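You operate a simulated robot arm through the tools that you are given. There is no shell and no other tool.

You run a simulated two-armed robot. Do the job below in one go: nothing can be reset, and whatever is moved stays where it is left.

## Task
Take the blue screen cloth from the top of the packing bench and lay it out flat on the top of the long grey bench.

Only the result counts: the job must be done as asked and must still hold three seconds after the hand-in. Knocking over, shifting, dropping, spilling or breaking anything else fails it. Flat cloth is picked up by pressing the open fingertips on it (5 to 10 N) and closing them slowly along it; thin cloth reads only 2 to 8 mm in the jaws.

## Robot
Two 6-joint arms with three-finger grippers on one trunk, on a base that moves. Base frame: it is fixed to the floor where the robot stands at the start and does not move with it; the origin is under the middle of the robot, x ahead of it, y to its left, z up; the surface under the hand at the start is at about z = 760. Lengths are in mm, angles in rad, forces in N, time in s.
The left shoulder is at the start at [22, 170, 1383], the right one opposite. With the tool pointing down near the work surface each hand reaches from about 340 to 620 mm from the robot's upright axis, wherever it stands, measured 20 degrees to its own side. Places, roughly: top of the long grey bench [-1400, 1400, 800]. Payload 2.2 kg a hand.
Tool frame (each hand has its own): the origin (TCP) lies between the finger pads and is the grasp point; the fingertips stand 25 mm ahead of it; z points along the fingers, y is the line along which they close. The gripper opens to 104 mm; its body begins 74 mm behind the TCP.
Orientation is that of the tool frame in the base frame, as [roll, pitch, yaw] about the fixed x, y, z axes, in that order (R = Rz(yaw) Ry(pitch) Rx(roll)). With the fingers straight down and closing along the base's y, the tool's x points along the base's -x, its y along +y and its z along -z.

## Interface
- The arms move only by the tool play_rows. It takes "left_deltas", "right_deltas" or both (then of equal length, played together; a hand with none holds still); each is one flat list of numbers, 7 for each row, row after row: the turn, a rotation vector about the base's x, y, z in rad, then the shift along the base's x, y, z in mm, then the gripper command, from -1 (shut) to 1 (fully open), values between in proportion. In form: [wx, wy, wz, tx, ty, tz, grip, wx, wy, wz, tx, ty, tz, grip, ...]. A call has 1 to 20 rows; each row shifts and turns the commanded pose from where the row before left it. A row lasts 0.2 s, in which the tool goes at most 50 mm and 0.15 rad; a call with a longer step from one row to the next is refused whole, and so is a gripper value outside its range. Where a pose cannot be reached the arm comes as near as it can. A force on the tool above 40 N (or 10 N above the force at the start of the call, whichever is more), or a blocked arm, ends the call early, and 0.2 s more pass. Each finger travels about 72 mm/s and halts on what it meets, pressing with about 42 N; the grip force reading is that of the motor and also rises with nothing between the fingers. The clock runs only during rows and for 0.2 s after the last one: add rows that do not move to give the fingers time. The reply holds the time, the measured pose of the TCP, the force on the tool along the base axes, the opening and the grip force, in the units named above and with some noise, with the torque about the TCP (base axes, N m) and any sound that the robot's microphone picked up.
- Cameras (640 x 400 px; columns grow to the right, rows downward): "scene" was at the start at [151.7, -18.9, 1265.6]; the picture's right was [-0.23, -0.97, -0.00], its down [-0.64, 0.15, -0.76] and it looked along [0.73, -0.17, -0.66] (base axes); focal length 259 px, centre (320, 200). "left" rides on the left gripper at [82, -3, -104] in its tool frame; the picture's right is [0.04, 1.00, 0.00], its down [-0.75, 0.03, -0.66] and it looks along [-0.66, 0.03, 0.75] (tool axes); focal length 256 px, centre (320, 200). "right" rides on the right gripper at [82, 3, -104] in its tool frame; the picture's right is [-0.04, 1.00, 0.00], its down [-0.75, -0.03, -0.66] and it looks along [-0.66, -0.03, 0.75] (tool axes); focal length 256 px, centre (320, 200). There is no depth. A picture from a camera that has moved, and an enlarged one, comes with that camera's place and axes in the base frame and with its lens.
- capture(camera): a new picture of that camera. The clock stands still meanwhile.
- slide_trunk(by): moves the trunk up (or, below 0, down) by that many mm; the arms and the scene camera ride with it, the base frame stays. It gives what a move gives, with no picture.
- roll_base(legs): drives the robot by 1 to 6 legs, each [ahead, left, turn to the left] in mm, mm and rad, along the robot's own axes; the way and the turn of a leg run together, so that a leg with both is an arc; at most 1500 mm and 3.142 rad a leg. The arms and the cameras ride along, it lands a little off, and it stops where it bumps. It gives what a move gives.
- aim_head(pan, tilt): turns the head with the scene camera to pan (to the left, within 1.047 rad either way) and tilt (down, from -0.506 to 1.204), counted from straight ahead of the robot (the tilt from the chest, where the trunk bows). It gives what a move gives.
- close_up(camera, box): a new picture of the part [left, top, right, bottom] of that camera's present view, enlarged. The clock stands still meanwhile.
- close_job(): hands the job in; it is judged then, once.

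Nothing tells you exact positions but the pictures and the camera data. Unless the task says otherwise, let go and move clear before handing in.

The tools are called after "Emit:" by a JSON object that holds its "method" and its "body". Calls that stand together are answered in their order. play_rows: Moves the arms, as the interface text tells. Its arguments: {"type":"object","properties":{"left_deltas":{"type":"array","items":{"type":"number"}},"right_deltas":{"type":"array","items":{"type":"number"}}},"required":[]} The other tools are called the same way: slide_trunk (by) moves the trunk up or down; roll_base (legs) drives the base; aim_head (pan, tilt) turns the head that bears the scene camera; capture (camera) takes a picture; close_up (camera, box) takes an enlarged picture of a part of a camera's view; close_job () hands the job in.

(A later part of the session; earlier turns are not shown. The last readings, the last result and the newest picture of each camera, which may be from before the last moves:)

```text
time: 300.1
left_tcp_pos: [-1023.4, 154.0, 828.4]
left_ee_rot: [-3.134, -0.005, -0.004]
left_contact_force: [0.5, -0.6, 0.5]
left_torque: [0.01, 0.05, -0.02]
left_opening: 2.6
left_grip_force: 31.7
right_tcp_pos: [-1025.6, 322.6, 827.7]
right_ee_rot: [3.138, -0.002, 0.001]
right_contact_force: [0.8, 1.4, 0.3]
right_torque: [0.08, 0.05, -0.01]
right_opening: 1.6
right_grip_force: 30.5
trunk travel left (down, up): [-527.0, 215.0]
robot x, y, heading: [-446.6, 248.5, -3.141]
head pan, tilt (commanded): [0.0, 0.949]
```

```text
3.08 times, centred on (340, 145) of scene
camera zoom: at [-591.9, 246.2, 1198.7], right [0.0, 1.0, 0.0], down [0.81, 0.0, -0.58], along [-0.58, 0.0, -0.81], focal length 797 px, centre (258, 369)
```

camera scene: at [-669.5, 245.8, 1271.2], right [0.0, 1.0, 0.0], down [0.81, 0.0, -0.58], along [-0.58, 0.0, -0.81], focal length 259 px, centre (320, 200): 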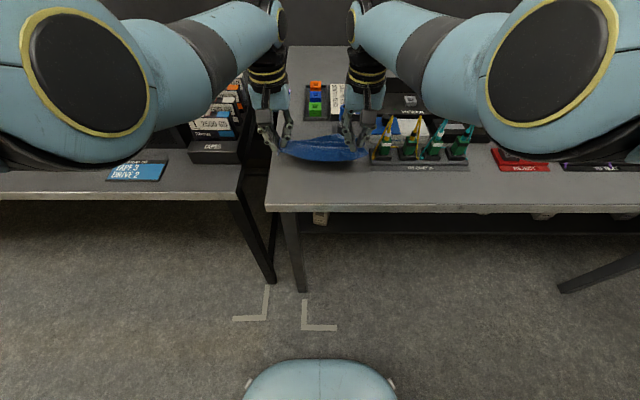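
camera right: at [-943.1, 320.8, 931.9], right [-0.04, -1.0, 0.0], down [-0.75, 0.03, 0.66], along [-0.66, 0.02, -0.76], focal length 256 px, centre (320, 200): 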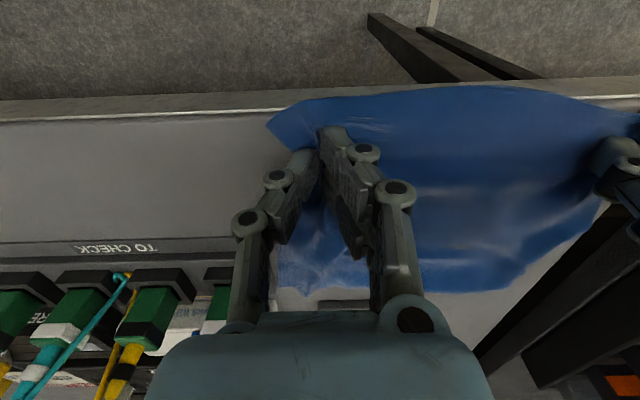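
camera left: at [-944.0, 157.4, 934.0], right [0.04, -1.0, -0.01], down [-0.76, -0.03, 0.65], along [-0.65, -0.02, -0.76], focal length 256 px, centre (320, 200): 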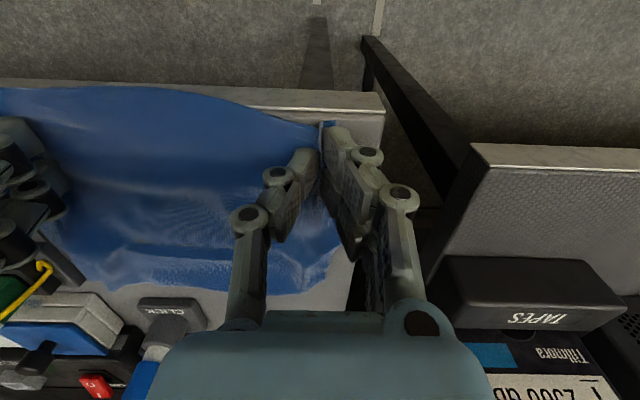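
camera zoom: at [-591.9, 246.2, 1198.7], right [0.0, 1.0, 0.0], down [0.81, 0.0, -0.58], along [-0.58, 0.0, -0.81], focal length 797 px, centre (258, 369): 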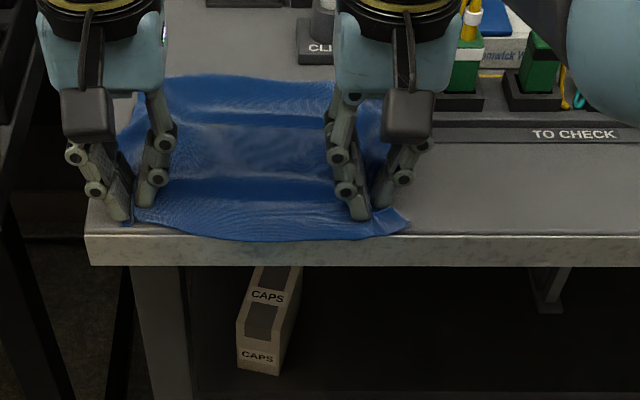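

The cloth is in place, with the hem right at the front edge. I'll lower to light contact and release slowly while moving outward to unroll the pinches.

Emit:
{"method": "play_rows", "body": {"left_deltas": [0, 0, 0, 0, 0, -4, -1, 0, 0, 0, 0, 0, -2, -1, 0, 0, 0, 0, 0, 0, -1], "right_deltas": [0, 0, 0, 0, 0, -4, -1, 0, 0, 0, 0, 0, -2, -1, 0, 0, 0, 0, 0, 0, -1]}}

```text
time: 300.9
left_tcp_pos: [-1023.7, 153.6, 826.2]
left_ee_rot: [-3.132, 0.0, -0.005]
left_contact_force: [-2.5, 2.1, 20.1]
left_torque: [-0.01, 0.0, 0.01]
left_opening: 2.5
left_grip_force: 31.7
right_tcp_pos: [-1026.5, 322.5, 825.4]
right_ee_rot: [3.139, 0.007, 0.002]
right_contact_force: [-2.9, -0.6, 25.9]
right_torque: [-0.05, -0.13, -0.02]
right_opening: 2.5
right_grip_force: 32.4
trunk travel left (down, up): [-527.0, 215.0]
robot x, y, heading: [-443.9, 245.9, -3.133]
head pan, tilt (commanded): [0.0, 0.949]
```

Contact came at z≈826, so the bench top is at 800. The force is a bit high, so I'll ease up, then open slowly while moving outward.

Emit:
{"method": "play_rows", "body": {"left_deltas": [0, 0, 0, 0, 0, 2.6, -1, 0, 0, 0, 0, 0, 0, -1], "right_deltas": [0, 0, 0, 0, 0, 3.2, -1, 0, 0, 0, 0, 0, 0, -1]}}

```text
time: 301.5
left_tcp_pos: [-1022.8, 153.1, 827.0]
left_ee_rot: [-3.132, -0.005, -0.005]
left_contact_force: [-1.7, 1.8, 15.9]
left_torque: [-0.03, 0.06, -0.03]
left_opening: 2.5
left_grip_force: 32.1
right_tcp_pos: [-1024.1, 323.8, 826.4]
right_ee_rot: [3.138, 0.0, 0.003]
right_contact_force: [-2.8, -2.4, 18.4]
right_torque: [-0.03, 0.05, -0.05]
right_opening: 2.5
right_grip_force: 32.6
trunk travel left (down, up): [-527.0, 215.0]
robot x, y, heading: [-447.3, 245.4, -3.138]
head pan, tilt (commanded): [0.0, 0.949]
```

Emit:
{"method": "play_rows", "body": {"left_deltas": [0, 0, 0, 0, 0, 0.8, -1, 0, 0, 0, 0, 0, 0, -1], "right_deltas": [0, 0, 0, 0, 0, 1, -1, 0, 0, 0, 0, 0, 0, -1]}}

```text
time: 302.1
left_tcp_pos: [-1023.0, 153.1, 827.0]
left_ee_rot: [-3.133, -0.005, -0.005]
left_contact_force: [-0.6, 2.1, 10.1]
left_torque: [0.02, -0.01, -0.01]
left_opening: 2.8
left_grip_force: 32.3
right_tcp_pos: [-1023.9, 323.2, 826.7]
right_ee_rot: [3.137, -0.002, 0.004]
right_contact_force: [-0.6, -0.7, 11.1]
right_torque: [0.06, 0.08, -0.03]
right_opening: 2.9
right_grip_force: 32.5
trunk travel left (down, up): [-527.0, 215.0]
robot x, y, heading: [-445.9, 246.4, -3.136]
head pan, tilt (commanded): [0.0, 0.949]
```

Emit:
{"method": "play_rows", "body": {"left_deltas": [0, 0, 0, 0, 0, 0.5, -1, 0, 0, 0, 0, -0.5, 0, -0.94, 0, 0, 0, 0, -1, 0, -0.9, 0, 0, 0, 0, -1, 0, -0.86, 0, 0, 0, 0, -1, 0, -0.82, 0, 0, 0, 0, -1, 0, -0.78, 0, 0, 0, 0, -1, 0, -0.74, 0, 0, 0, 0, -1, 0, -0.7, 0, 0, 0, 0, -1, 0, -0.66, 0, 0, 0, 0, -1, 0, -0.62, 0, 0, 0, 0, -1, 0, -0.58, 0, 0, 0, 0, -1, 0, -0.54, 0, 0, 0, 0, 0, 0, -0.54], "right_deltas": [0, 0, 0, 0, 0, 0.5, -1, 0, 0, 0, 0, 0.5, 0, -0.94, 0, 0, 0, 0, 1, 0, -0.9, 0, 0, 0, 0, 1, 0, -0.86, 0, 0, 0, 0, 1, 0, -0.82, 0, 0, 0, 0, 1, 0, -0.78, 0, 0, 0, 0, 1, 0, -0.74, 0, 0, 0, 0, 1, 0, -0.7, 0, 0, 0, 0, 1, 0, -0.66, 0, 0, 0, 0, 1, 0, -0.62, 0, 0, 0, 0, 1, 0, -0.58, 0, 0, 0, 0, 1, 0, -0.54, 0, 0, 0, 0, 1, 0, -0.48]}}

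Emit:
{"method": "close_up", "body": {"camera": "left", "box": [160, 40, 440, 220]}}

Emit:
{"method": "close_up", "body": {"camera": "right", "box": [200, 40, 480, 220]}}

```text
time: 304.9
left_tcp_pos: [-1025.0, 144.0, 826.9]
left_ee_rot: [-3.134, -0.007, -0.002]
left_contact_force: [0.3, 1.3, 5.1]
left_torque: [-0.02, -0.01, -0.01]
left_opening: 24.0
left_grip_force: 0.0
right_tcp_pos: [-1025.2, 335.4, 826.5]
right_ee_rot: [3.14, -0.001, 0.003]
right_contact_force: [-0.2, -0.8, 2.1]
right_torque: [0.01, 0.0, -0.03]
right_opening: 26.7
right_grip_force: 0.0
trunk travel left (down, up): [-527.0, 215.0]
robot x, y, heading: [-443.6, 244.8, -3.132]
head pan, tilt (commanded): [0.0, 0.949]
```

```text
2.22 times, centred on (300, 130) of left
camera zoom: at [-944.7, 147.1, 931.9], right [0.04, -1.0, -0.01], down [-0.76, -0.03, 0.65], along [-0.65, -0.02, -0.76], focal length 569 px, centre (364, 356)
```

zoom: 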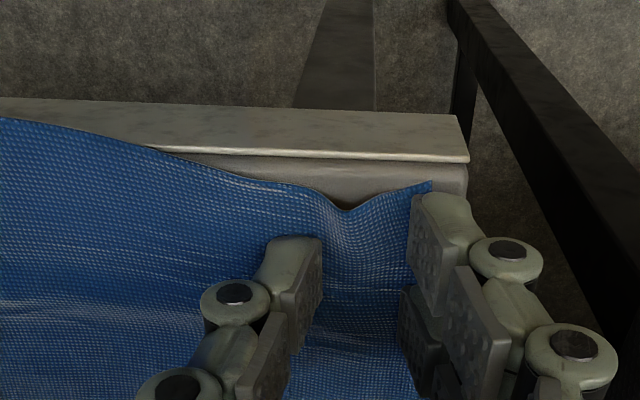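

```text
2.22 times, centred on (340, 130) of right
camera zoom: at [-942.8, 332.3, 930.6], right [-0.04, -1.0, 0.0], down [-0.75, 0.03, 0.66], along [-0.66, 0.02, -0.76], focal length 569 px, centre (276, 356)
```

zoom: 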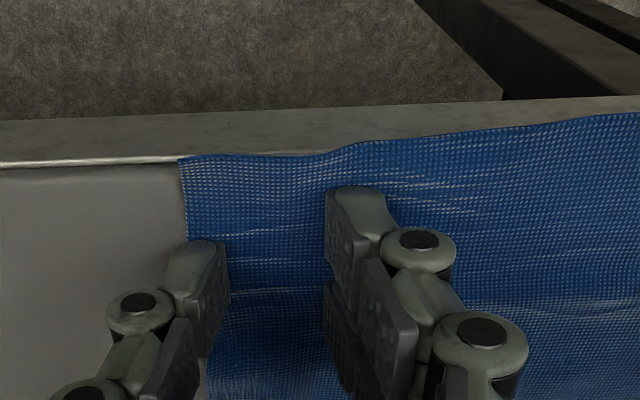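

Both hem corners unrolled nicely and lie flat. The hem's middle bulges a few mm over the front edge, so I'll lift the hands off and look at the whole cloth.

Emit:
{"method": "play_rows", "body": {"left_deltas": [0, 0, 0, 0, 0, 6, -0.5, 0, 0, 0, 0, 0, 10, -0.5, 0, 0, 0, 0, 0, 12, -0.5, 0, 0, 0, 0, 0, 12, -0.5], "right_deltas": [0, 0, 0, 0, 0, 6, -0.45, 0, 0, 0, 0, 0, 10, -0.45, 0, 0, 0, 0, 0, 12, -0.45, 0, 0, 0, 0, 0, 12, -0.45]}}

Emit:
{"method": "slide_trunk", "body": {"by": 100}}

Emit:
{"method": "capture", "body": {"camera": "scene"}}

Emit:
{"method": "capture", "body": {"camera": "left"}}

Emit:
{"method": "capture", "body": {"camera": "right"}}

```text
time: 305.9
left_tcp_pos: [-1025.5, 142.6, 866.6]
left_ee_rot: [-3.133, -0.006, -0.003]
left_contact_force: [0.6, -0.3, -0.4]
left_torque: [0.01, 0.01, -0.01]
left_opening: 26.1
left_grip_force: 0.1
right_tcp_pos: [-1024.4, 333.1, 866.4]
right_ee_rot: [3.139, -0.004, 0.003]
right_contact_force: [-0.9, 0.0, 1.0]
right_torque: [0.02, 0.01, 0.0]
right_opening: 28.8
right_grip_force: 0.1
trunk travel left (down, up): [-527.0, 215.0]
robot x, y, heading: [-443.4, 247.3, -3.136]
head pan, tilt (commanded): [0.0, 0.949]
```

```text
time: 307.2
left_tcp_pos: [-1024.7, 143.1, 965.1]
left_ee_rot: [-3.131, -0.007, 0.0]
left_contact_force: [0.1, -0.5, -0.7]
left_torque: [0.03, -0.01, 0.03]
left_opening: 26.2
left_grip_force: 0.1
right_tcp_pos: [-1025.3, 334.5, 965.1]
right_ee_rot: [3.137, -0.001, 0.005]
right_contact_force: [0.0, 0.0, -0.3]
right_torque: [0.02, -0.02, 0.02]
right_opening: 28.4
right_grip_force: 0.0
trunk travel left (down, up): [-627.0, 115.0]
robot x, y, heading: [-450.9, 245.3, -3.135]
head pan, tilt (commanded): [0.0, 0.949]
```

```text
taken
camera scene: at [-592.1, 246.2, 1299.2], right [0.0, 1.0, 0.0], down [0.81, 0.0, -0.58], along [-0.58, 0.0, -0.81], focal length 259 px, centre (320, 200)
```

scene: 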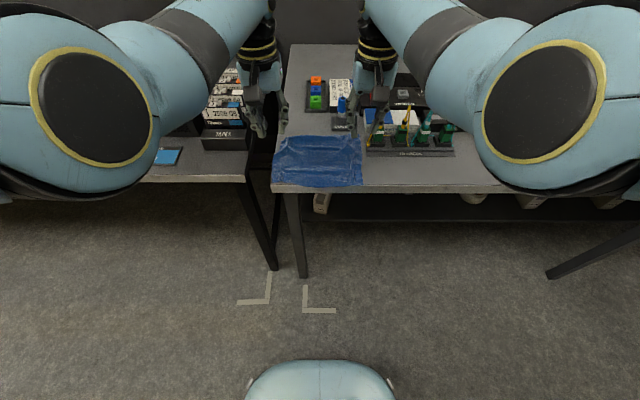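

```text
taken
camera left: at [-944.8, 146.9, 1071.2], right [0.04, -1.0, -0.01], down [-0.76, -0.03, 0.65], along [-0.65, -0.02, -0.76], focal length 256 px, centre (320, 200)
```

left: 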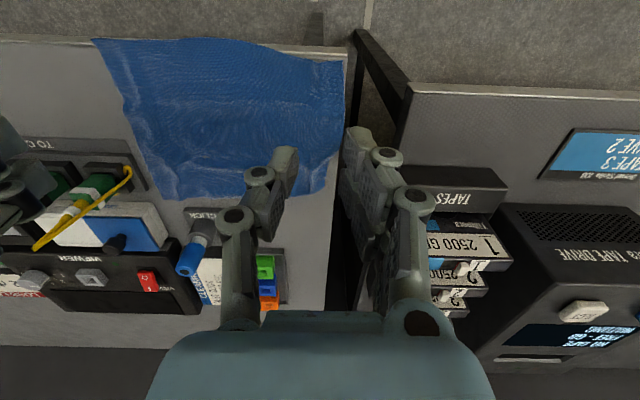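

```text
taken
camera right: at [-944.0, 332.3, 1069.9], right [-0.04, -1.0, 0.0], down [-0.76, 0.03, 0.65], along [-0.65, 0.02, -0.76], focal length 256 px, centre (320, 200)
```

right: 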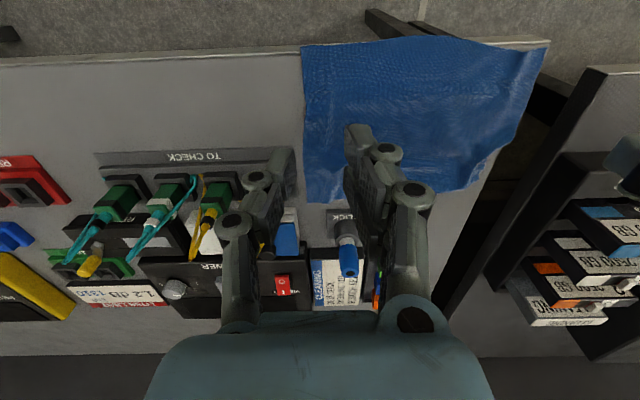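

The cloth is laid out as a nearly full rectangle in the pocket. I'll inspect it closely for overhang and wrinkles.

Emit:
{"method": "close_up", "body": {"camera": "scene", "box": [255, 110, 385, 200]}}

Emit:
{"method": "close_up", "body": {"camera": "left", "box": [80, 20, 380, 220]}}

Emit:
{"method": "close_up", "body": {"camera": "right", "box": [280, 20, 580, 220]}}

```text
4.44 times, centred on (320, 155) of scene
camera zoom: at [-592.1, 246.2, 1299.2], right [0.0, 1.0, 0.0], down [0.81, 0.0, -0.58], along [-0.58, 0.0, -0.81], focal length 1151 px, centre (320, 400)
```

zoom: 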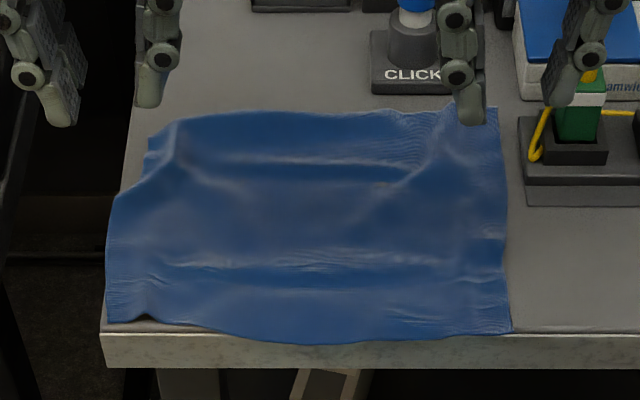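

```text
2.00 times, centred on (230, 120) of left
camera zoom: at [-944.8, 146.9, 1071.2], right [0.04, -1.0, -0.01], down [-0.76, -0.03, 0.65], along [-0.65, -0.02, -0.76], focal length 512 px, centre (500, 360)
```

zoom: 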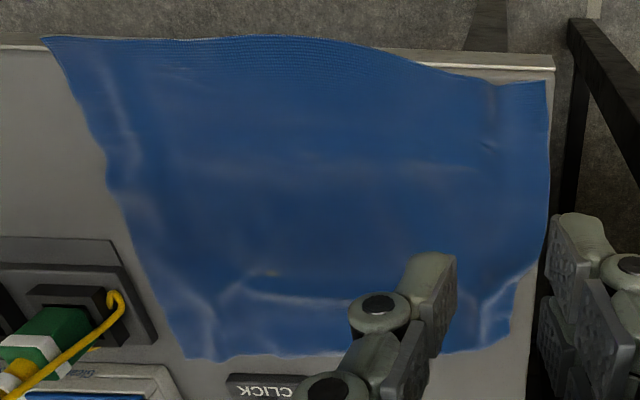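

```text
2.00 times, centred on (430, 120) of right
camera zoom: at [-944.0, 332.3, 1069.9], right [-0.04, -1.0, 0.0], down [-0.76, 0.03, 0.65], along [-0.65, 0.02, -0.76], focal length 512 px, centre (100, 360)
```

zoom: 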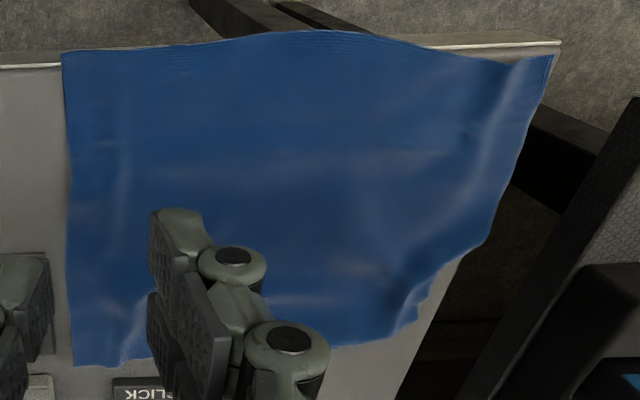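

The cloth lies flat and square, with the hem bulging about 8 mm over the front edge and the far-left corner a bit bunched. There's about 15–25 mm spare before the CLICK tool, so I'll smooth it: first a closer look at the far side.

Emit:
{"method": "roll_base", "body": {"legs": [[70, 0, 0]]}}

Emit:
{"method": "capture", "body": {"camera": "left"}}

Emit:
{"method": "capture", "body": {"camera": "right"}}

Emit:
{"method": "close_up", "body": {"camera": "scene", "box": [250, 130, 400, 240]}}

```text
time: 308.3
left_tcp_pos: [-1097.2, 142.4, 964.0]
left_ee_rot: [-3.133, -0.009, -0.004]
left_contact_force: [0.4, -0.7, -0.2]
left_torque: [0.01, -0.06, 0.03]
left_opening: 26.1
left_grip_force: 0.1
right_tcp_pos: [-1097.5, 332.7, 965.7]
right_ee_rot: [3.137, -0.005, 0.006]
right_contact_force: [-0.7, 0.3, -0.8]
right_torque: [0.0, -0.03, 0.02]
right_opening: 28.4
right_grip_force: 0.1
trunk travel left (down, up): [-627.0, 115.0]
robot x, y, heading: [-518.0, 242.2, -3.131]
head pan, tilt (commanded): [0.0, 0.949]
```

```text
taken
camera left: at [-1016.8, 146.3, 1070.6], right [0.04, -1.0, -0.01], down [-0.76, -0.03, 0.65], along [-0.65, -0.02, -0.76], focal length 256 px, centre (320, 200)
```

left: 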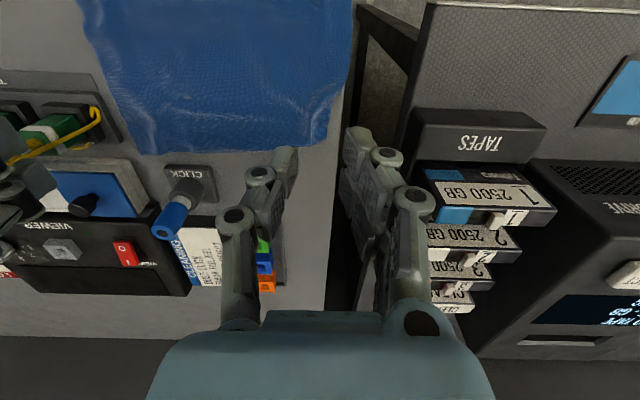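

```text
taken
camera right: at [-1016.0, 331.6, 1069.3], right [-0.04, -1.0, 0.0], down [-0.76, 0.03, 0.65], along [-0.65, 0.02, -0.76], focal length 256 px, centre (320, 200)
```

right: 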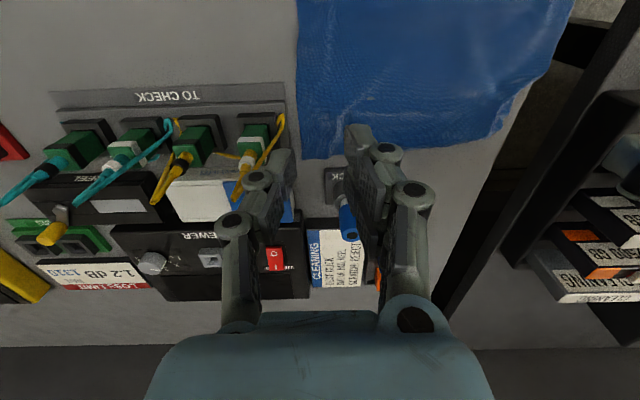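

```text
3.64 times, centred on (325, 185) of scene
camera zoom: at [-664.5, 245.7, 1299.1], right [-0.01, 1.0, 0.0], down [0.81, 0.0, -0.58], along [-0.58, 0.0, -0.81], focal length 942 px, centre (302, 254)
```

zoom: 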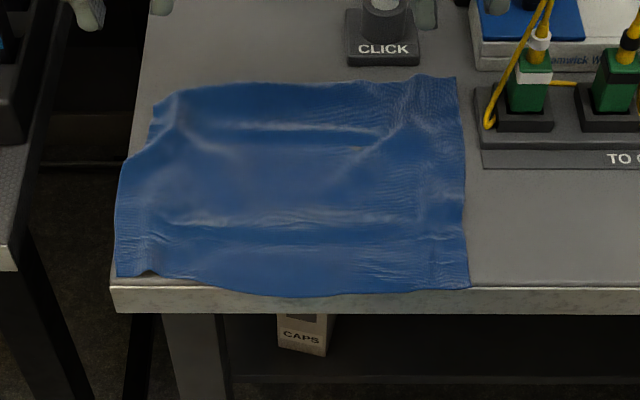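

The cloth is almost perfect: I want to shift it about 8 mm inward from the front edge and 7 mm off the bench end. I'll close the fingers, press lightly on the cloth with both hands and slide it over.

Emit:
{"method": "play_rows", "body": {"left_deltas": [0, 0, 0, 0, 5, 0, -0.7, 0, 0, 0, 0, 6, 0, -0.9, 0, 0, 0, 0, 6, 0, -1, 0, 0, 0, 0, 6, 0, -1, 0, 0, 0, 0, 5, 0, -1], "right_deltas": [0, 0, 0, 0, -5, 0, -0.7, 0, 0, 0, 0, -5, 0, -0.9, 0, 0, 0, 0, -5, 0, -1, 0, 0, 0, 0, -5, 0, -1, 0, 0, 0, 0, -5, 0, -1]}}

Emit:
{"method": "roll_base", "body": {"legs": [[33, 0, 0]]}}

Emit:
{"method": "slide_trunk", "body": {"by": -90}}

Emit:
{"method": "capture", "body": {"camera": "right"}}

Emit:
{"method": "capture", "body": {"camera": "scene"}}

```text
time: 309.5
left_tcp_pos: [-1095.3, 170.3, 965.5]
left_ee_rot: [-3.133, -0.007, -0.004]
left_contact_force: [-0.9, 0.2, -0.1]
left_torque: [-0.03, -0.02, 0.01]
left_opening: 0.0
left_grip_force: 28.4
right_tcp_pos: [-1095.7, 309.5, 965.4]
right_ee_rot: [3.136, -0.002, 0.005]
right_contact_force: [-0.7, -0.5, 0.0]
right_torque: [0.0, -0.03, 0.0]
right_opening: 0.0
right_grip_force: 28.3
trunk travel left (down, up): [-627.0, 115.0]
robot x, y, heading: [-518.7, 243.0, -3.133]
head pan, tilt (commanded): [0.0, 0.949]
```

```text
time: 310.3
left_tcp_pos: [-1129.5, 170.5, 965.9]
left_ee_rot: [-3.134, -0.008, -0.003]
left_contact_force: [0.0, -0.4, -0.9]
left_torque: [0.02, -0.02, -0.02]
left_opening: 0.0
left_grip_force: 28.5
right_tcp_pos: [-1129.2, 309.3, 967.0]
right_ee_rot: [3.138, -0.001, 0.003]
right_contact_force: [0.2, 0.1, -0.6]
right_torque: [0.0, -0.05, -0.02]
right_opening: 0.0
right_grip_force: 28.4
trunk travel left (down, up): [-627.0, 115.0]
robot x, y, heading: [-546.9, 250.7, -3.131]
head pan, tilt (commanded): [0.0, 0.949]
```

```text
time: 311.6
left_tcp_pos: [-1128.8, 171.5, 876.3]
left_ee_rot: [-3.134, -0.005, -0.003]
left_contact_force: [0.5, -0.2, 0.3]
left_torque: [0.0, 0.02, 0.01]
left_opening: 0.1
left_grip_force: 28.3
right_tcp_pos: [-1128.8, 307.4, 877.1]
right_ee_rot: [3.137, -0.001, 0.003]
right_contact_force: [0.2, -0.3, 0.4]
right_torque: [-0.04, -0.01, 0.04]
right_opening: 0.0
right_grip_force: 28.5
trunk travel left (down, up): [-537.0, 205.0]
robot x, y, heading: [-548.8, 247.7, -3.129]
head pan, tilt (commanded): [0.0, 0.949]
```

```text
taken
camera right: at [-1046.2, 306.5, 980.3], right [-0.04, -1.0, 0.0], down [-0.76, 0.03, 0.66], along [-0.65, 0.02, -0.76], focal length 256 px, centre (320, 200)
```

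right: 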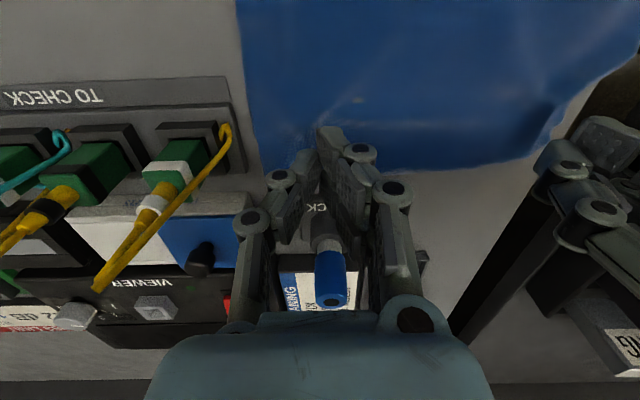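

```text
taken
camera scene: at [-695.8, 245.7, 1208.9], right [0.0, 1.0, 0.0], down [0.81, 0.0, -0.58], along [-0.58, 0.0, -0.81], focal length 259 px, centre (320, 200)
```

scene: 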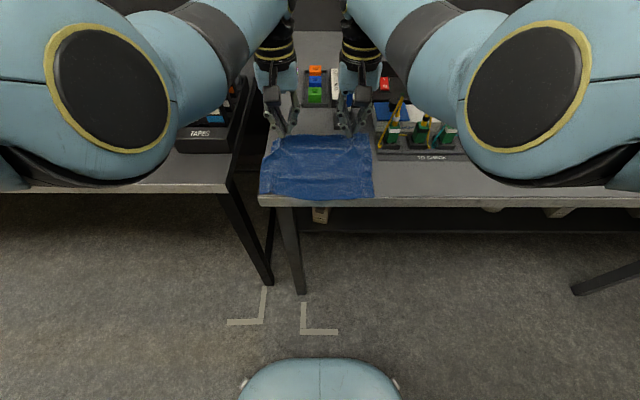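

Emit:
{"method": "play_rows", "body": {"left_deltas": [0, 0, 0, 0, 0, -8, -1, 0, 0, 0, 0, 0, -8, -1, 0, 0, 0, 0, 0, -8, -1, 0, 0, 0, 0, 0, -8, -1, 0, 0, 0, 0, 0, -8, -1, 0, 0, 0, 0, 0, -4, -1, 0, 0, 0, 0, 0, 0, -1], "right_deltas": [0, 0, 0, 0, 0, -8, -1, 0, 0, 0, 0, 0, -8, -1, 0, 0, 0, 0, 0, -8, -1, 0, 0, 0, 0, 0, -8, -1, 0, 0, 0, 0, 0, -8, -1, 0, 0, 0, 0, 0, -4, -1, 0, 0, 0, 0, 0, 0, -1]}}

Emit:
{"method": "play_rows", "body": {"left_deltas": [0, 0, 0, 0, 0, -2, -1, 0, 0, 0, 0, 0, -2, -1, 0, 0, 0, 0, 0, 0, -1], "right_deltas": [0, 0, 0, 0, 0, -2, -1, 0, 0, 0, 0, 0, -2, -1, 0, 0, 0, 0, 0, 0, -1]}}

```text
time: 313.2
left_tcp_pos: [-1129.0, 170.8, 831.5]
left_ee_rot: [-3.133, -0.007, -0.002]
left_contact_force: [-0.4, 0.3, -0.7]
left_torque: [-0.02, -0.01, 0.0]
left_opening: 0.1
left_grip_force: 28.3
right_tcp_pos: [-1129.6, 309.4, 832.7]
right_ee_rot: [3.138, -0.001, 0.004]
right_contact_force: [0.2, -0.1, 0.4]
right_torque: [0.02, -0.01, -0.02]
right_opening: 0.0
right_grip_force: 28.7
trunk travel left (down, up): [-537.0, 205.0]
robot x, y, heading: [-549.6, 247.2, -3.138]
head pan, tilt (commanded): [0.0, 0.949]
```

```text
time: 314.0
left_tcp_pos: [-1128.2, 170.4, 827.4]
left_ee_rot: [-3.131, -0.006, -0.003]
left_contact_force: [0.4, -0.5, 0.0]
left_torque: [0.01, -0.03, 0.0]
left_opening: 0.0
left_grip_force: 28.4
right_tcp_pos: [-1128.5, 307.9, 827.5]
right_ee_rot: [3.137, -0.003, 0.004]
right_contact_force: [-0.1, 0.3, 0.1]
right_torque: [0.0, -0.03, -0.03]
right_opening: 0.0
right_grip_force: 28.8
trunk travel left (down, up): [-537.0, 205.0]
robot x, y, heading: [-550.8, 245.1, -3.133]
head pan, tilt (commanded): [0.0, 0.949]
```

Emit:
{"method": "play_rows", "body": {"left_deltas": [0, 0, 0, 0, 0, -1, -1, 0, 0, 0, 0, 0, -0.7, -1, 0, 0, 0, 0, 0, 0, -1], "right_deltas": [0, 0, 0, 0, 0, -1, -1, 0, 0, 0, 0, 0, -0.7, -1, 0, 0, 0, 0, 0, 0, -1]}}

```text
time: 314.8
left_tcp_pos: [-1128.2, 170.1, 826.5]
left_ee_rot: [-3.133, -0.006, -0.002]
left_contact_force: [0.0, -0.7, 2.5]
left_torque: [-0.02, 0.02, 0.02]
left_opening: 0.0
left_grip_force: 28.5
right_tcp_pos: [-1130.0, 308.3, 826.7]
right_ee_rot: [3.138, -0.002, 0.003]
right_contact_force: [1.2, -0.2, 0.6]
right_torque: [-0.01, -0.01, 0.0]
right_opening: 0.0
right_grip_force: 28.3
trunk travel left (down, up): [-537.0, 205.0]
robot x, y, heading: [-548.5, 248.1, -3.128]
head pan, tilt (commanded): [0.0, 0.949]
```

Emit:
{"method": "play_rows", "body": {"left_deltas": [0, 0, 0, 0, 0, -0.5, -1, 0, 0, 0, 0, 0, 0, -1], "right_deltas": [0, 0, 0, 0, 0, -1, -1, 0, 0, 0, 0, 0, 0, -1]}}

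```text
time: 315.4
left_tcp_pos: [-1128.7, 171.1, 827.1]
left_ee_rot: [-3.133, -0.005, -0.005]
left_contact_force: [-0.3, -0.6, 4.3]
left_torque: [-0.02, 0.06, 0.01]
left_opening: 0.0
left_grip_force: 28.0
right_tcp_pos: [-1130.2, 307.6, 826.2]
right_ee_rot: [3.138, -0.001, 0.003]
right_contact_force: [0.3, 0.0, 2.3]
right_torque: [0.02, 0.0, 0.0]
right_opening: 0.0
right_grip_force: 28.9
trunk travel left (down, up): [-537.0, 205.0]
robot x, y, heading: [-550.1, 246.5, -3.136]
head pan, tilt (commanded): [0.0, 0.949]
```

Emit:
{"method": "play_rows", "body": {"left_deltas": [0, 0, 0, 0, 0, -0.3, -1, 0, 0, 0, 0, 0, 0, -1, 0, 0, 0, -1, 0.8, 0, -1, 0, 0, 0, -1, 0.8, 0, -1, 0, 0, 0, -1, 0.8, 0, -1, 0, 0, 0, -1, 0.8, 0, -1, 0, 0, 0, -1, 0.8, 0, -1, 0, 0, 0, -1, 0.8, 0, -1, 0, 0, 0, -1, 0.8, 0, -1, 0, 0, 0, -1, 0.8, 0, -1, 0, 0, 0, 0, 0, 0, -1], "right_deltas": [0, 0, 0, 0, 0, -0.6, -1, 0, 0, 0, 0, 0, 0, -1, 0, 0, 0, -1, 0.8, 0, -1, 0, 0, 0, -1, 0.8, 0, -1, 0, 0, 0, -1, 0.8, 0, -1, 0, 0, 0, -1, 0.8, 0, -1, 0, 0, 0, -1, 0.8, 0, -1, 0, 0, 0, -1, 0.8, 0, -1, 0, 0, 0, -1, 0.8, 0, -1, 0, 0, 0, -1, 0.8, 0, -1, 0, 0, 0, 0, 0, 0, -1]}}

Emit:
{"method": "close_up", "body": {"camera": "scene", "box": [240, 110, 400, 220]}}

```text
time: 317.8
left_tcp_pos: [-1134.6, 174.7, 827.1]
left_ee_rot: [-3.131, -0.003, -0.004]
left_contact_force: [0.2, 0.9, -0.4]
left_torque: [0.01, -0.01, 0.03]
left_opening: 0.2
left_grip_force: 28.5
left hand out of reach, approached as far as the arm can: row 10
right_tcp_pos: [-1136.1, 315.0, 825.7]
right_ee_rot: [3.137, 0.0, 0.003]
right_contact_force: [1.9, -2.0, 12.8]
right_torque: [-0.02, -0.03, 0.01]
right_opening: 0.0
right_grip_force: 28.9
trunk travel left (down, up): [-537.0, 205.0]
robot x, y, heading: [-548.0, 249.5, -3.134]
head pan, tilt (commanded): [0.0, 0.949]
```

```text
3.64 times, centred on (320, 165) of scene
camera zoom: at [-695.1, 245.4, 1208.9], right [0.0, 1.0, 0.0], down [0.81, 0.0, -0.58], along [-0.58, 0.0, -0.81], focal length 942 px, centre (320, 327)
```

zoom: 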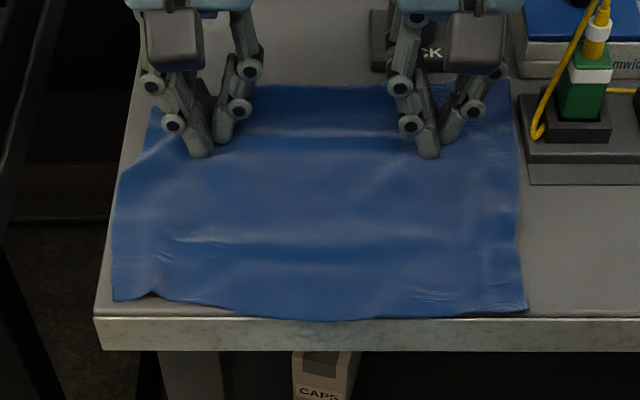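

The slide worked: the hem is now at the edge and the left side is inside the bench end. I'll lift the hands and look at the far-left corner.

Emit:
{"method": "play_rows", "body": {"left_deltas": [0, 0, 0, 0, 0, 8, -1, 0, 0, 0, 0, 0, 12, -1, 0, 0, 0, 0, 0, 12, -1], "right_deltas": [0, 0, 0, 0, 0, 8, -1, 0, 0, 0, 0, 0, 12, -1, 0, 0, 0, 0, 0, 12, -1]}}

Emit:
{"method": "slide_trunk", "body": {"by": 120}}

Emit:
{"method": "roll_base", "body": {"legs": [[-60, 0, 0]]}}

Emit:
{"method": "close_up", "body": {"camera": "scene", "box": [255, 110, 385, 200]}}

Emit:
{"method": "close_up", "body": {"camera": "left", "box": [80, 20, 380, 220]}}

Emit:
{"method": "close_up", "body": {"camera": "right", "box": [240, 20, 540, 220]}}

```text
time: 318.6
left_tcp_pos: [-1134.1, 175.8, 859.5]
left_ee_rot: [-3.135, -0.007, -0.003]
left_contact_force: [0.4, 0.3, -1.0]
left_torque: [0.01, 0.03, -0.01]
left_opening: 0.0
left_grip_force: 28.6
right_tcp_pos: [-1136.5, 315.8, 856.8]
right_ee_rot: [3.138, -0.002, 0.003]
right_contact_force: [0.5, -0.1, -0.1]
right_torque: [-0.02, -0.01, -0.01]
right_opening: 0.1
right_grip_force: 28.7
trunk travel left (down, up): [-537.0, 205.0]
robot x, y, heading: [-550.5, 243.9, -3.137]
head pan, tilt (commanded): [0.0, 0.949]
```

```text
time: 320.1
left_tcp_pos: [-1133.8, 175.5, 979.6]
left_ee_rot: [-3.133, -0.007, -0.002]
left_contact_force: [-0.5, 0.3, 1.7]
left_torque: [-0.02, -0.01, 0.0]
left_opening: 0.0
left_grip_force: 28.8
right_tcp_pos: [-1137.6, 314.5, 976.4]
right_ee_rot: [3.139, -0.003, 0.003]
right_contact_force: [-0.5, -0.6, -0.8]
right_torque: [-0.02, 0.01, -0.01]
right_opening: 0.0
right_grip_force: 28.2
trunk travel left (down, up): [-657.0, 85.0]
robot x, y, heading: [-549.9, 244.3, -3.134]
head pan, tilt (commanded): [0.0, 0.949]
```

```text
time: 321.0
left_tcp_pos: [-1073.3, 176.4, 978.3]
left_ee_rot: [-3.133, -0.006, -0.006]
left_contact_force: [0.2, -0.8, -0.3]
left_torque: [0.0, 0.04, 0.03]
left_opening: 0.0
left_grip_force: 28.3
right_tcp_pos: [-1075.6, 315.5, 978.7]
right_ee_rot: [3.138, 0.0, 0.004]
right_contact_force: [0.1, 0.6, 0.9]
right_torque: [0.03, 0.06, 0.01]
right_opening: 0.0
right_grip_force: 28.8
trunk travel left (down, up): [-657.0, 85.0]
robot x, y, heading: [-489.4, 244.7, -3.139]
head pan, tilt (commanded): [0.0, 0.949]
```

```text
4.44 times, centred on (320, 155) of scene
camera zoom: at [-633.3, 246.1, 1329.7], right [0.0, 1.0, 0.0], down [0.81, 0.0, -0.58], along [-0.58, 0.0, -0.81], focal length 1151 px, centre (320, 400)
```

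zoom: 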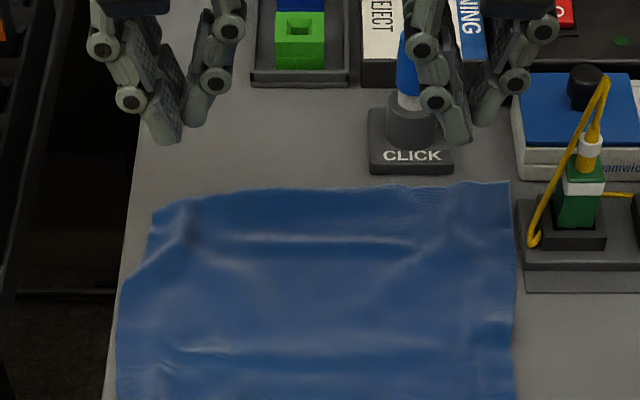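

```text
2.00 times, centred on (230, 120) of left
camera zoom: at [-992.5, 179.9, 1084.6], right [0.04, -1.0, -0.01], down [-0.76, -0.03, 0.65], along [-0.65, -0.02, -0.76], focal length 512 px, centre (500, 360)
```

zoom: 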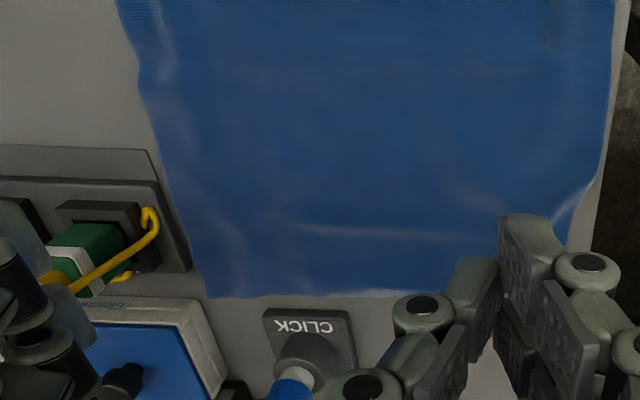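

```text
2.00 times, centred on (390, 120) of right
camera zoom: at [-992.9, 313.8, 1081.5], right [-0.04, -1.0, 0.0], down [-0.75, 0.03, 0.66], along [-0.66, 0.02, -0.75], focal length 512 px, centre (180, 360)
```

zoom: 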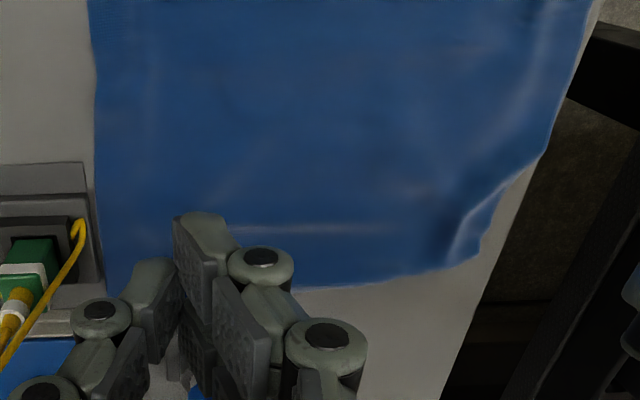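

The cloth is nearly perfect; only the far-left corner is drawn in by about 20–25 mm. I'll move the right hand well out of the way, then use the left fingertips to press just inside that corner and stroke it outward.

Emit:
{"method": "play_rows", "body": {"right_deltas": [0, 0, 0, 3, 8, 4, -1, 0, 0, 0, 4, 10, 4, -1, 0, 0, 0, 5, 12, 4, -1, 0, 0, 0, 6, 13, 4, -1, 0, 0, 0, 7, 13, 4, -1, 0, 0, 0, 7, 13, 4, -1, 0, 0, 0, 7, 13, 4, -1, 0, 0, 0, 7, 13, 4, -1, 0, 0, 0, 7, 13, 4, -1, 0, 0, 0, 7, 13, 4, -1, 0, 0, 0, 7, 13, 4, -1, 0, 0, 0, 7, 13, 4, -1, 0, 0, 0, 7, 13, 4, -1, 0, 0, 0, 7, 13, 4, -1]}}

Emit:
{"method": "slide_trunk", "body": {"by": -60}}

Emit:
{"method": "capture", "body": {"camera": "scene"}}

```text
time: 324.0
left_tcp_pos: [-1075.5, 177.7, 978.2]
left_ee_rot: [-3.134, -0.007, -0.008]
left_contact_force: [0.6, 0.2, 0.1]
left_torque: [-0.02, 0.0, -0.03]
left_opening: 0.0
left_grip_force: 27.9
right_tcp_pos: [-987.6, 490.1, 1033.1]
right_ee_rot: [3.137, -0.002, 0.003]
right_contact_force: [0.1, 0.5, -0.4]
right_torque: [0.0, -0.01, 0.0]
right_opening: 0.0
right_grip_force: 28.8
trunk travel left (down, up): [-657.0, 85.0]
robot x, y, heading: [-491.2, 247.7, -3.135]
head pan, tilt (commanded): [0.0, 0.949]
```

```text
time: 325.0
left_tcp_pos: [-1074.5, 177.6, 918.7]
left_ee_rot: [-3.133, -0.005, -0.004]
left_contact_force: [0.2, 0.1, -0.2]
left_torque: [-0.05, -0.02, -0.01]
left_opening: 0.1
left_grip_force: 28.5
right_tcp_pos: [-988.0, 488.8, 974.0]
right_ee_rot: [3.138, -0.002, 0.003]
right_contact_force: [0.7, -0.2, -0.1]
right_torque: [0.01, -0.02, -0.01]
right_opening: 0.1
right_grip_force: 28.4
trunk travel left (down, up): [-597.0, 145.0]
robot x, y, heading: [-487.3, 250.1, -3.136]
head pan, tilt (commanded): [0.0, 0.949]
```

```text
taken
camera scene: at [-635.3, 246.2, 1269.3], right [0.0, 1.0, 0.0], down [0.81, 0.0, -0.58], along [-0.58, 0.0, -0.81], focal length 259 px, centre (320, 200)
```

scene: 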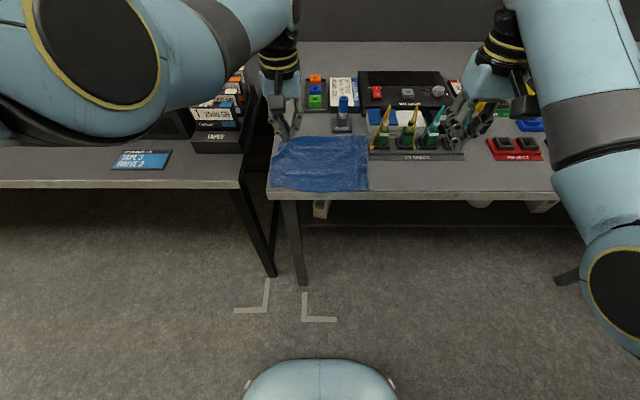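

Emit:
{"method": "play_rows", "body": {"left_deltas": [0, 0, 0, 4, -2.5, -6, -1, 0, 0, 0, 4, -2.5, -6, -1, 0, 0, 0, 4, -2.5, -7, -1, 0, 0, 0, 4, -2.5, -7, -1, 0, 0, 0, 4, -2.5, -7, -1, 0, 0, 0, 4, -2.5, -7, -1, 0, 0, 0, 4, -2, -7, -1, 0, 0, 0, 3, -2, -6, -1], "right_deltas": [0, 0, 0, 8, 3, 6, -1, 0, 0, 0, 8, 3, 6, -1, 0, 0, 0, 8, 3, 6, -1, 0, 0, 0, 8, 3, 6, -1, 0, 0, 0, 8, 3, 6, -1, 0, 0, 0, 8, 3, 6, -1, 0, 0, 0, 0, 0, 0, -1, 0, 0, 0, 0, 0, 0, -1]}}

Emit:
{"method": "roll_base", "body": {"legs": [[98, 0, 0]]}}

Emit:
{"method": "capture", "body": {"camera": "left"}}

Emit:
{"method": "close_up", "body": {"camera": "scene", "box": [250, 140, 400, 240]}}

```text
time: 326.8
left_tcp_pos: [-1042.7, 156.3, 867.1]
left_ee_rot: [-3.132, -0.007, -0.005]
left_contact_force: [-0.1, 0.3, -0.1]
left_torque: [-0.02, 0.03, 0.01]
left_opening: 0.0
left_grip_force: 28.2
right_tcp_pos: [-950.5, 508.7, 983.9]
right_ee_rot: [3.139, 0.0, 0.004]
right_contact_force: [0.3, -1.3, -0.3]
right_torque: [0.02, 0.0, -0.01]
right_opening: 0.0
right_grip_force: 28.1
right hand out of reach, approached as far as the arm can: row 4, 5, 6
trunk travel left (down, up): [-597.0, 145.0]
robot x, y, heading: [-490.0, 242.8, -3.142]
head pan, tilt (commanded): [0.0, 0.949]
```

```text
time: 328.0
left_tcp_pos: [-1141.1, 156.3, 866.1]
left_ee_rot: [-3.133, -0.008, -0.005]
left_contact_force: [-0.3, 0.6, -0.4]
left_torque: [0.01, -0.03, 0.04]
left_opening: 0.1
left_grip_force: 28.2
right_tcp_pos: [-1049.2, 509.6, 985.6]
right_ee_rot: [3.139, 0.0, 0.003]
right_contact_force: [0.0, -0.4, 0.6]
right_torque: [0.02, -0.02, 0.05]
right_opening: 0.2
right_grip_force: 28.2
trunk travel left (down, up): [-597.0, 145.0]
robot x, y, heading: [-589.2, 245.1, -3.136]
head pan, tilt (commanded): [0.0, 0.949]
```

```text
taken
camera left: at [-1061.8, 160.9, 971.2], right [0.03, -1.0, -0.01], down [-0.76, -0.03, 0.65], along [-0.65, -0.02, -0.76], focal length 256 px, centre (320, 200)
```

left: 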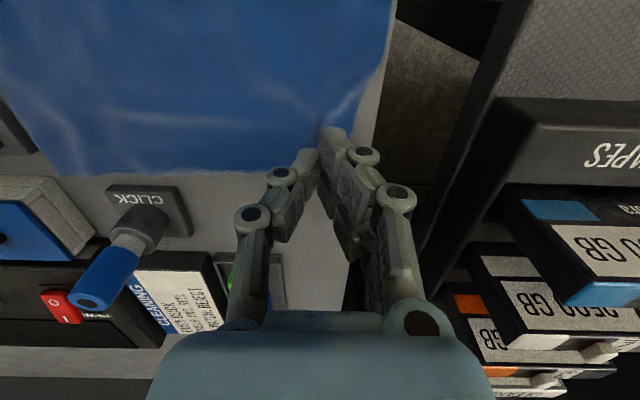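

```text
4.00 times, centred on (325, 190) of scene
camera zoom: at [-734.7, 246.0, 1269.1], right [0.0, 1.0, 0.0], down [0.81, 0.0, -0.58], along [-0.58, 0.0, -0.81], focal length 1036 px, centre (300, 240)
```

zoom: 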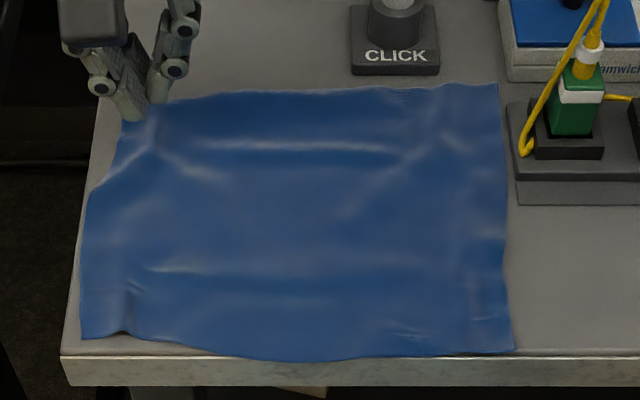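

I have a clear top view: a full rectangle except the far-left corner, with my left fingertips right over it. I'll lower to a light press.

Emit:
{"method": "play_rows", "body": {"left_deltas": [0, 0, 0, 0, 0, -8, -1, 0, 0, 0, 0, 0, -8, -1, 0, 0, 0, 0, 0, -8, -1, 0, 0, 0, 0, 0, -7, -1, 0, 0, 0, 0, 0, -3, -1, 0, 0, 0, 0, 0, -1.5, -1, 0, 0, 0, 0, 0, 0, -1]}}

Emit:
{"method": "play_rows", "body": {"left_deltas": [0, 0, 0, 0, 0, -1.5, -1, 0, 0, 0, 0, 0, -1, -1, 0, 0, 0, 0, 0, 0, -1]}}

```text
time: 329.6
left_tcp_pos: [-1141.1, 156.6, 830.8]
left_ee_rot: [-3.132, -0.007, -0.005]
left_contact_force: [0.9, -0.4, 0.5]
left_torque: [-0.03, 0.01, 0.0]
left_opening: 0.0
left_grip_force: 28.4
right_tcp_pos: [-1047.8, 511.0, 985.2]
right_ee_rot: [3.139, 0.0, 0.003]
right_contact_force: [0.1, 0.5, -0.1]
right_torque: [0.02, 0.0, 0.03]
right_opening: 0.1
right_grip_force: 28.6
trunk travel left (down, up): [-597.0, 145.0]
robot x, y, heading: [-589.7, 244.3, -3.135]
head pan, tilt (commanded): [0.0, 0.949]
```

```text
time: 330.4
left_tcp_pos: [-1141.7, 156.9, 829.4]
left_ee_rot: [-3.132, -0.004, -0.006]
left_contact_force: [-0.1, 0.4, -0.3]
left_torque: [-0.01, 0.0, 0.02]
left_opening: 0.1
left_grip_force: 28.6
right_tcp_pos: [-1048.6, 509.4, 985.2]
right_ee_rot: [3.138, 0.001, 0.001]
right_contact_force: [0.0, 0.3, -0.4]
right_torque: [0.03, -0.01, 0.01]
right_opening: 0.1
right_grip_force: 28.4
trunk travel left (down, up): [-597.0, 145.0]
robot x, y, heading: [-585.7, 250.1, -3.134]
head pan, tilt (commanded): [0.0, 0.949]
```

Emit:
{"method": "play_rows", "body": {"left_deltas": [0, 0, 0, 0, 0, -1, -1, 0, 0, 0, 0, 0, -0.8, -1, 0, 0, 0, 0, 0, 0, -1]}}

Emit:
{"method": "play_rows", "body": {"left_deltas": [0, 0, 0, 0, 0, -0.8, -1, 0, 0, 0, 0, 0, 0, -1]}}

```text
time: 331.2
left_tcp_pos: [-1139.9, 157.3, 827.4]
left_ee_rot: [-3.132, -0.007, -0.005]
left_contact_force: [0.6, -0.3, 0.4]
left_torque: [0.01, -0.01, 0.01]
left_opening: 0.0
left_grip_force: 27.7
right_tcp_pos: [-1048.1, 509.6, 985.7]
right_ee_rot: [3.138, 0.0, 0.0]
right_contact_force: [-0.3, -0.3, -0.1]
right_torque: [0.0, 0.0, 0.0]
right_opening: 0.0
right_grip_force: 28.7
trunk travel left (down, up): [-597.0, 145.0]
robot x, y, heading: [-586.9, 241.4, -3.137]
head pan, tilt (commanded): [0.0, 0.949]
```

```text
time: 331.8
left_tcp_pos: [-1140.4, 156.9, 826.8]
left_ee_rot: [-3.133, -0.004, -0.005]
left_contact_force: [-0.5, 0.0, 0.9]
left_torque: [-0.02, -0.01, 0.01]
left_opening: 0.2
left_grip_force: 28.6
right_tcp_pos: [-1048.3, 509.4, 985.4]
right_ee_rot: [3.139, 0.0, 0.001]
right_contact_force: [-0.1, 0.4, 0.0]
right_torque: [-0.01, 0.0, -0.02]
right_opening: 0.0
right_grip_force: 28.8
trunk travel left (down, up): [-597.0, 145.0]
robot x, y, heading: [-587.5, 241.5, -3.144]
head pan, tilt (commanded): [0.0, 0.949]
```

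Emit:
{"method": "play_rows", "body": {"left_deltas": [0, 0, 0, 0, 0, -1, -1, 0, 0, 0, 0, 0, -0.4, -1, 0, 0, 0, 0, 0, 0, -1]}}

```text
time: 332.6
left_tcp_pos: [-1140.2, 156.6, 825.4]
left_ee_rot: [-3.133, -0.005, -0.006]
left_contact_force: [-0.8, -0.1, 4.1]
left_torque: [-0.03, 0.05, -0.02]
left_opening: 0.0
left_grip_force: 28.5
right_tcp_pos: [-1049.2, 509.7, 985.4]
right_ee_rot: [3.138, 0.001, 0.001]
right_contact_force: [-0.4, 0.5, -0.3]
right_torque: [0.0, -0.02, -0.01]
right_opening: 0.2
right_grip_force: 28.0
trunk travel left (down, up): [-597.0, 145.0]
robot x, y, heading: [-586.3, 245.2, -3.139]
head pan, tilt (commanded): [0.0, 0.949]
```

Emit:
{"method": "play_rows", "body": {"left_deltas": [0, 0, 0, 0, 0, -0.6, -1, 0, 0, 0, 0, 0, 0, -1]}}

Emit:
{"method": "roll_base", "body": {"legs": [[12, 8, 0]]}}

Emit:
{"method": "close_up", "body": {"camera": "scene", "box": [250, 140, 400, 240]}}

```text
time: 333.2
left_tcp_pos: [-1139.5, 156.8, 826.9]
left_ee_rot: [-3.133, -0.005, -0.006]
left_contact_force: [-1.3, 0.3, 4.8]
left_torque: [-0.04, 0.11, 0.0]
left_opening: 0.1
left_grip_force: 28.4
right_tcp_pos: [-1047.9, 509.8, 984.6]
right_ee_rot: [3.138, 0.001, 0.0]
right_contact_force: [0.5, 0.7, -0.4]
right_torque: [0.0, 0.03, 0.01]
right_opening: 0.1
right_grip_force: 28.6
trunk travel left (down, up): [-597.0, 145.0]
robot x, y, heading: [-588.5, 246.8, -3.139]
head pan, tilt (commanded): [0.0, 0.949]
```

```text
time: 333.9
left_tcp_pos: [-1150.6, 148.5, 826.9]
left_ee_rot: [-3.133, -0.007, -0.006]
left_contact_force: [0.3, 0.8, 9.7]
left_torque: [-0.01, 0.04, 0.02]
left_opening: 0.1
left_grip_force: 28.4
right_tcp_pos: [-1059.6, 501.9, 985.4]
right_ee_rot: [3.139, -0.001, 0.002]
right_contact_force: [-0.7, 0.2, 0.4]
right_torque: [0.05, 0.01, 0.0]
right_opening: 0.0
right_grip_force: 28.2
trunk travel left (down, up): [-597.0, 145.0]
robot x, y, heading: [-599.8, 241.4, -3.137]
head pan, tilt (commanded): [0.0, 0.949]
```

```text
4.00 times, centred on (325, 190) of scene
camera zoom: at [-745.2, 237.9, 1269.3], right [0.0, 1.0, 0.0], down [0.81, 0.0, -0.58], along [-0.58, 0.0, -0.81], focal length 1036 px, centre (300, 240)
```

zoom: 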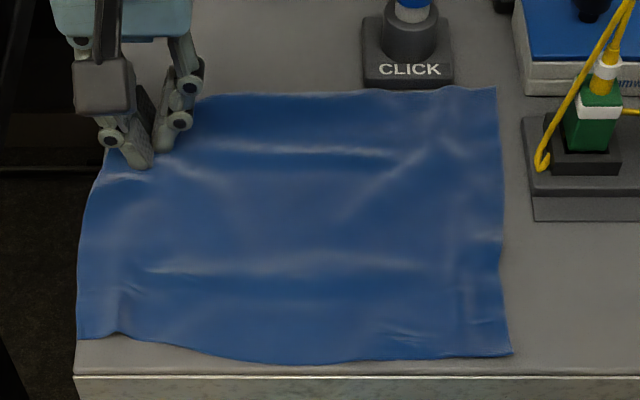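

The corner is opening out. I'll stroke it a little more, straight ahead and slightly right, to keep the side off the bench end.

Emit:
{"method": "roll_base", "body": {"legs": [[14, -5, 0]]}}

Emit:
{"method": "close_up", "body": {"camera": "scene", "box": [250, 140, 400, 240]}}

Emit:
{"method": "capture", "body": {"camera": "left"}}

```text
time: 334.7
left_tcp_pos: [-1165.8, 153.6, 827.9]
left_ee_rot: [-3.133, -0.006, -0.007]
left_contact_force: [0.5, 0.3, 6.6]
left_torque: [-0.03, 0.04, 0.04]
left_opening: 0.0
left_grip_force: 28.7
right_tcp_pos: [-1074.3, 506.0, 984.7]
right_ee_rot: [3.138, -0.001, 0.001]
right_contact_force: [-1.2, 0.7, 0.3]
right_torque: [-0.05, -0.02, 0.0]
right_opening: 0.0
right_grip_force: 28.5
trunk travel left (down, up): [-597.0, 145.0]
robot x, y, heading: [-612.2, 239.9, -3.14]
head pan, tilt (commanded): [0.0, 0.949]
```

```text
4.00 times, centred on (325, 190) of scene
camera zoom: at [-759.5, 243.2, 1269.2], right [0.0, 1.0, 0.0], down [0.81, 0.0, -0.58], along [-0.58, 0.0, -0.81], focal length 1036 px, centre (300, 240)
```

zoom: 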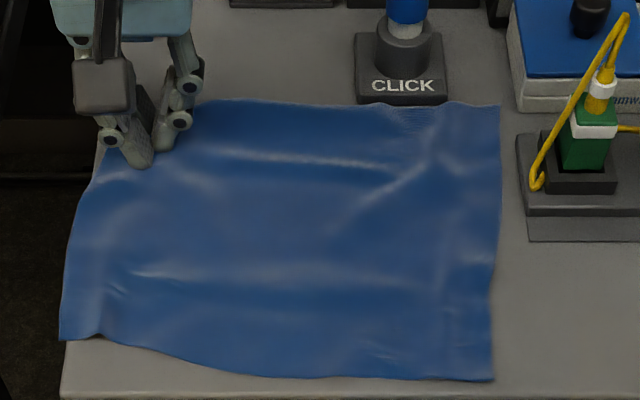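

```text
taken
camera left: at [-1085.4, 157.0, 931.5], right [0.03, -1.0, -0.01], down [-0.76, -0.03, 0.65], along [-0.65, -0.02, -0.76], focal length 256 px, centre (320, 200)
```

left: 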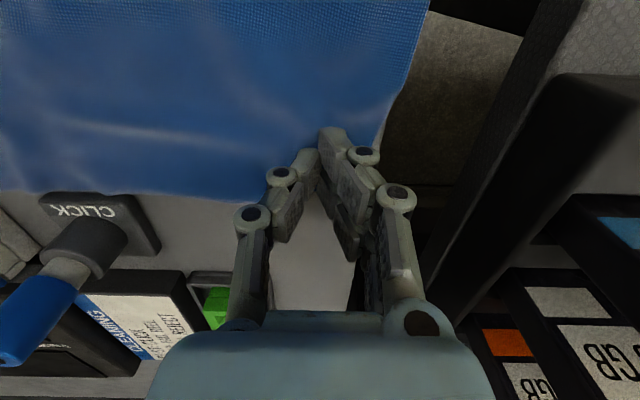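

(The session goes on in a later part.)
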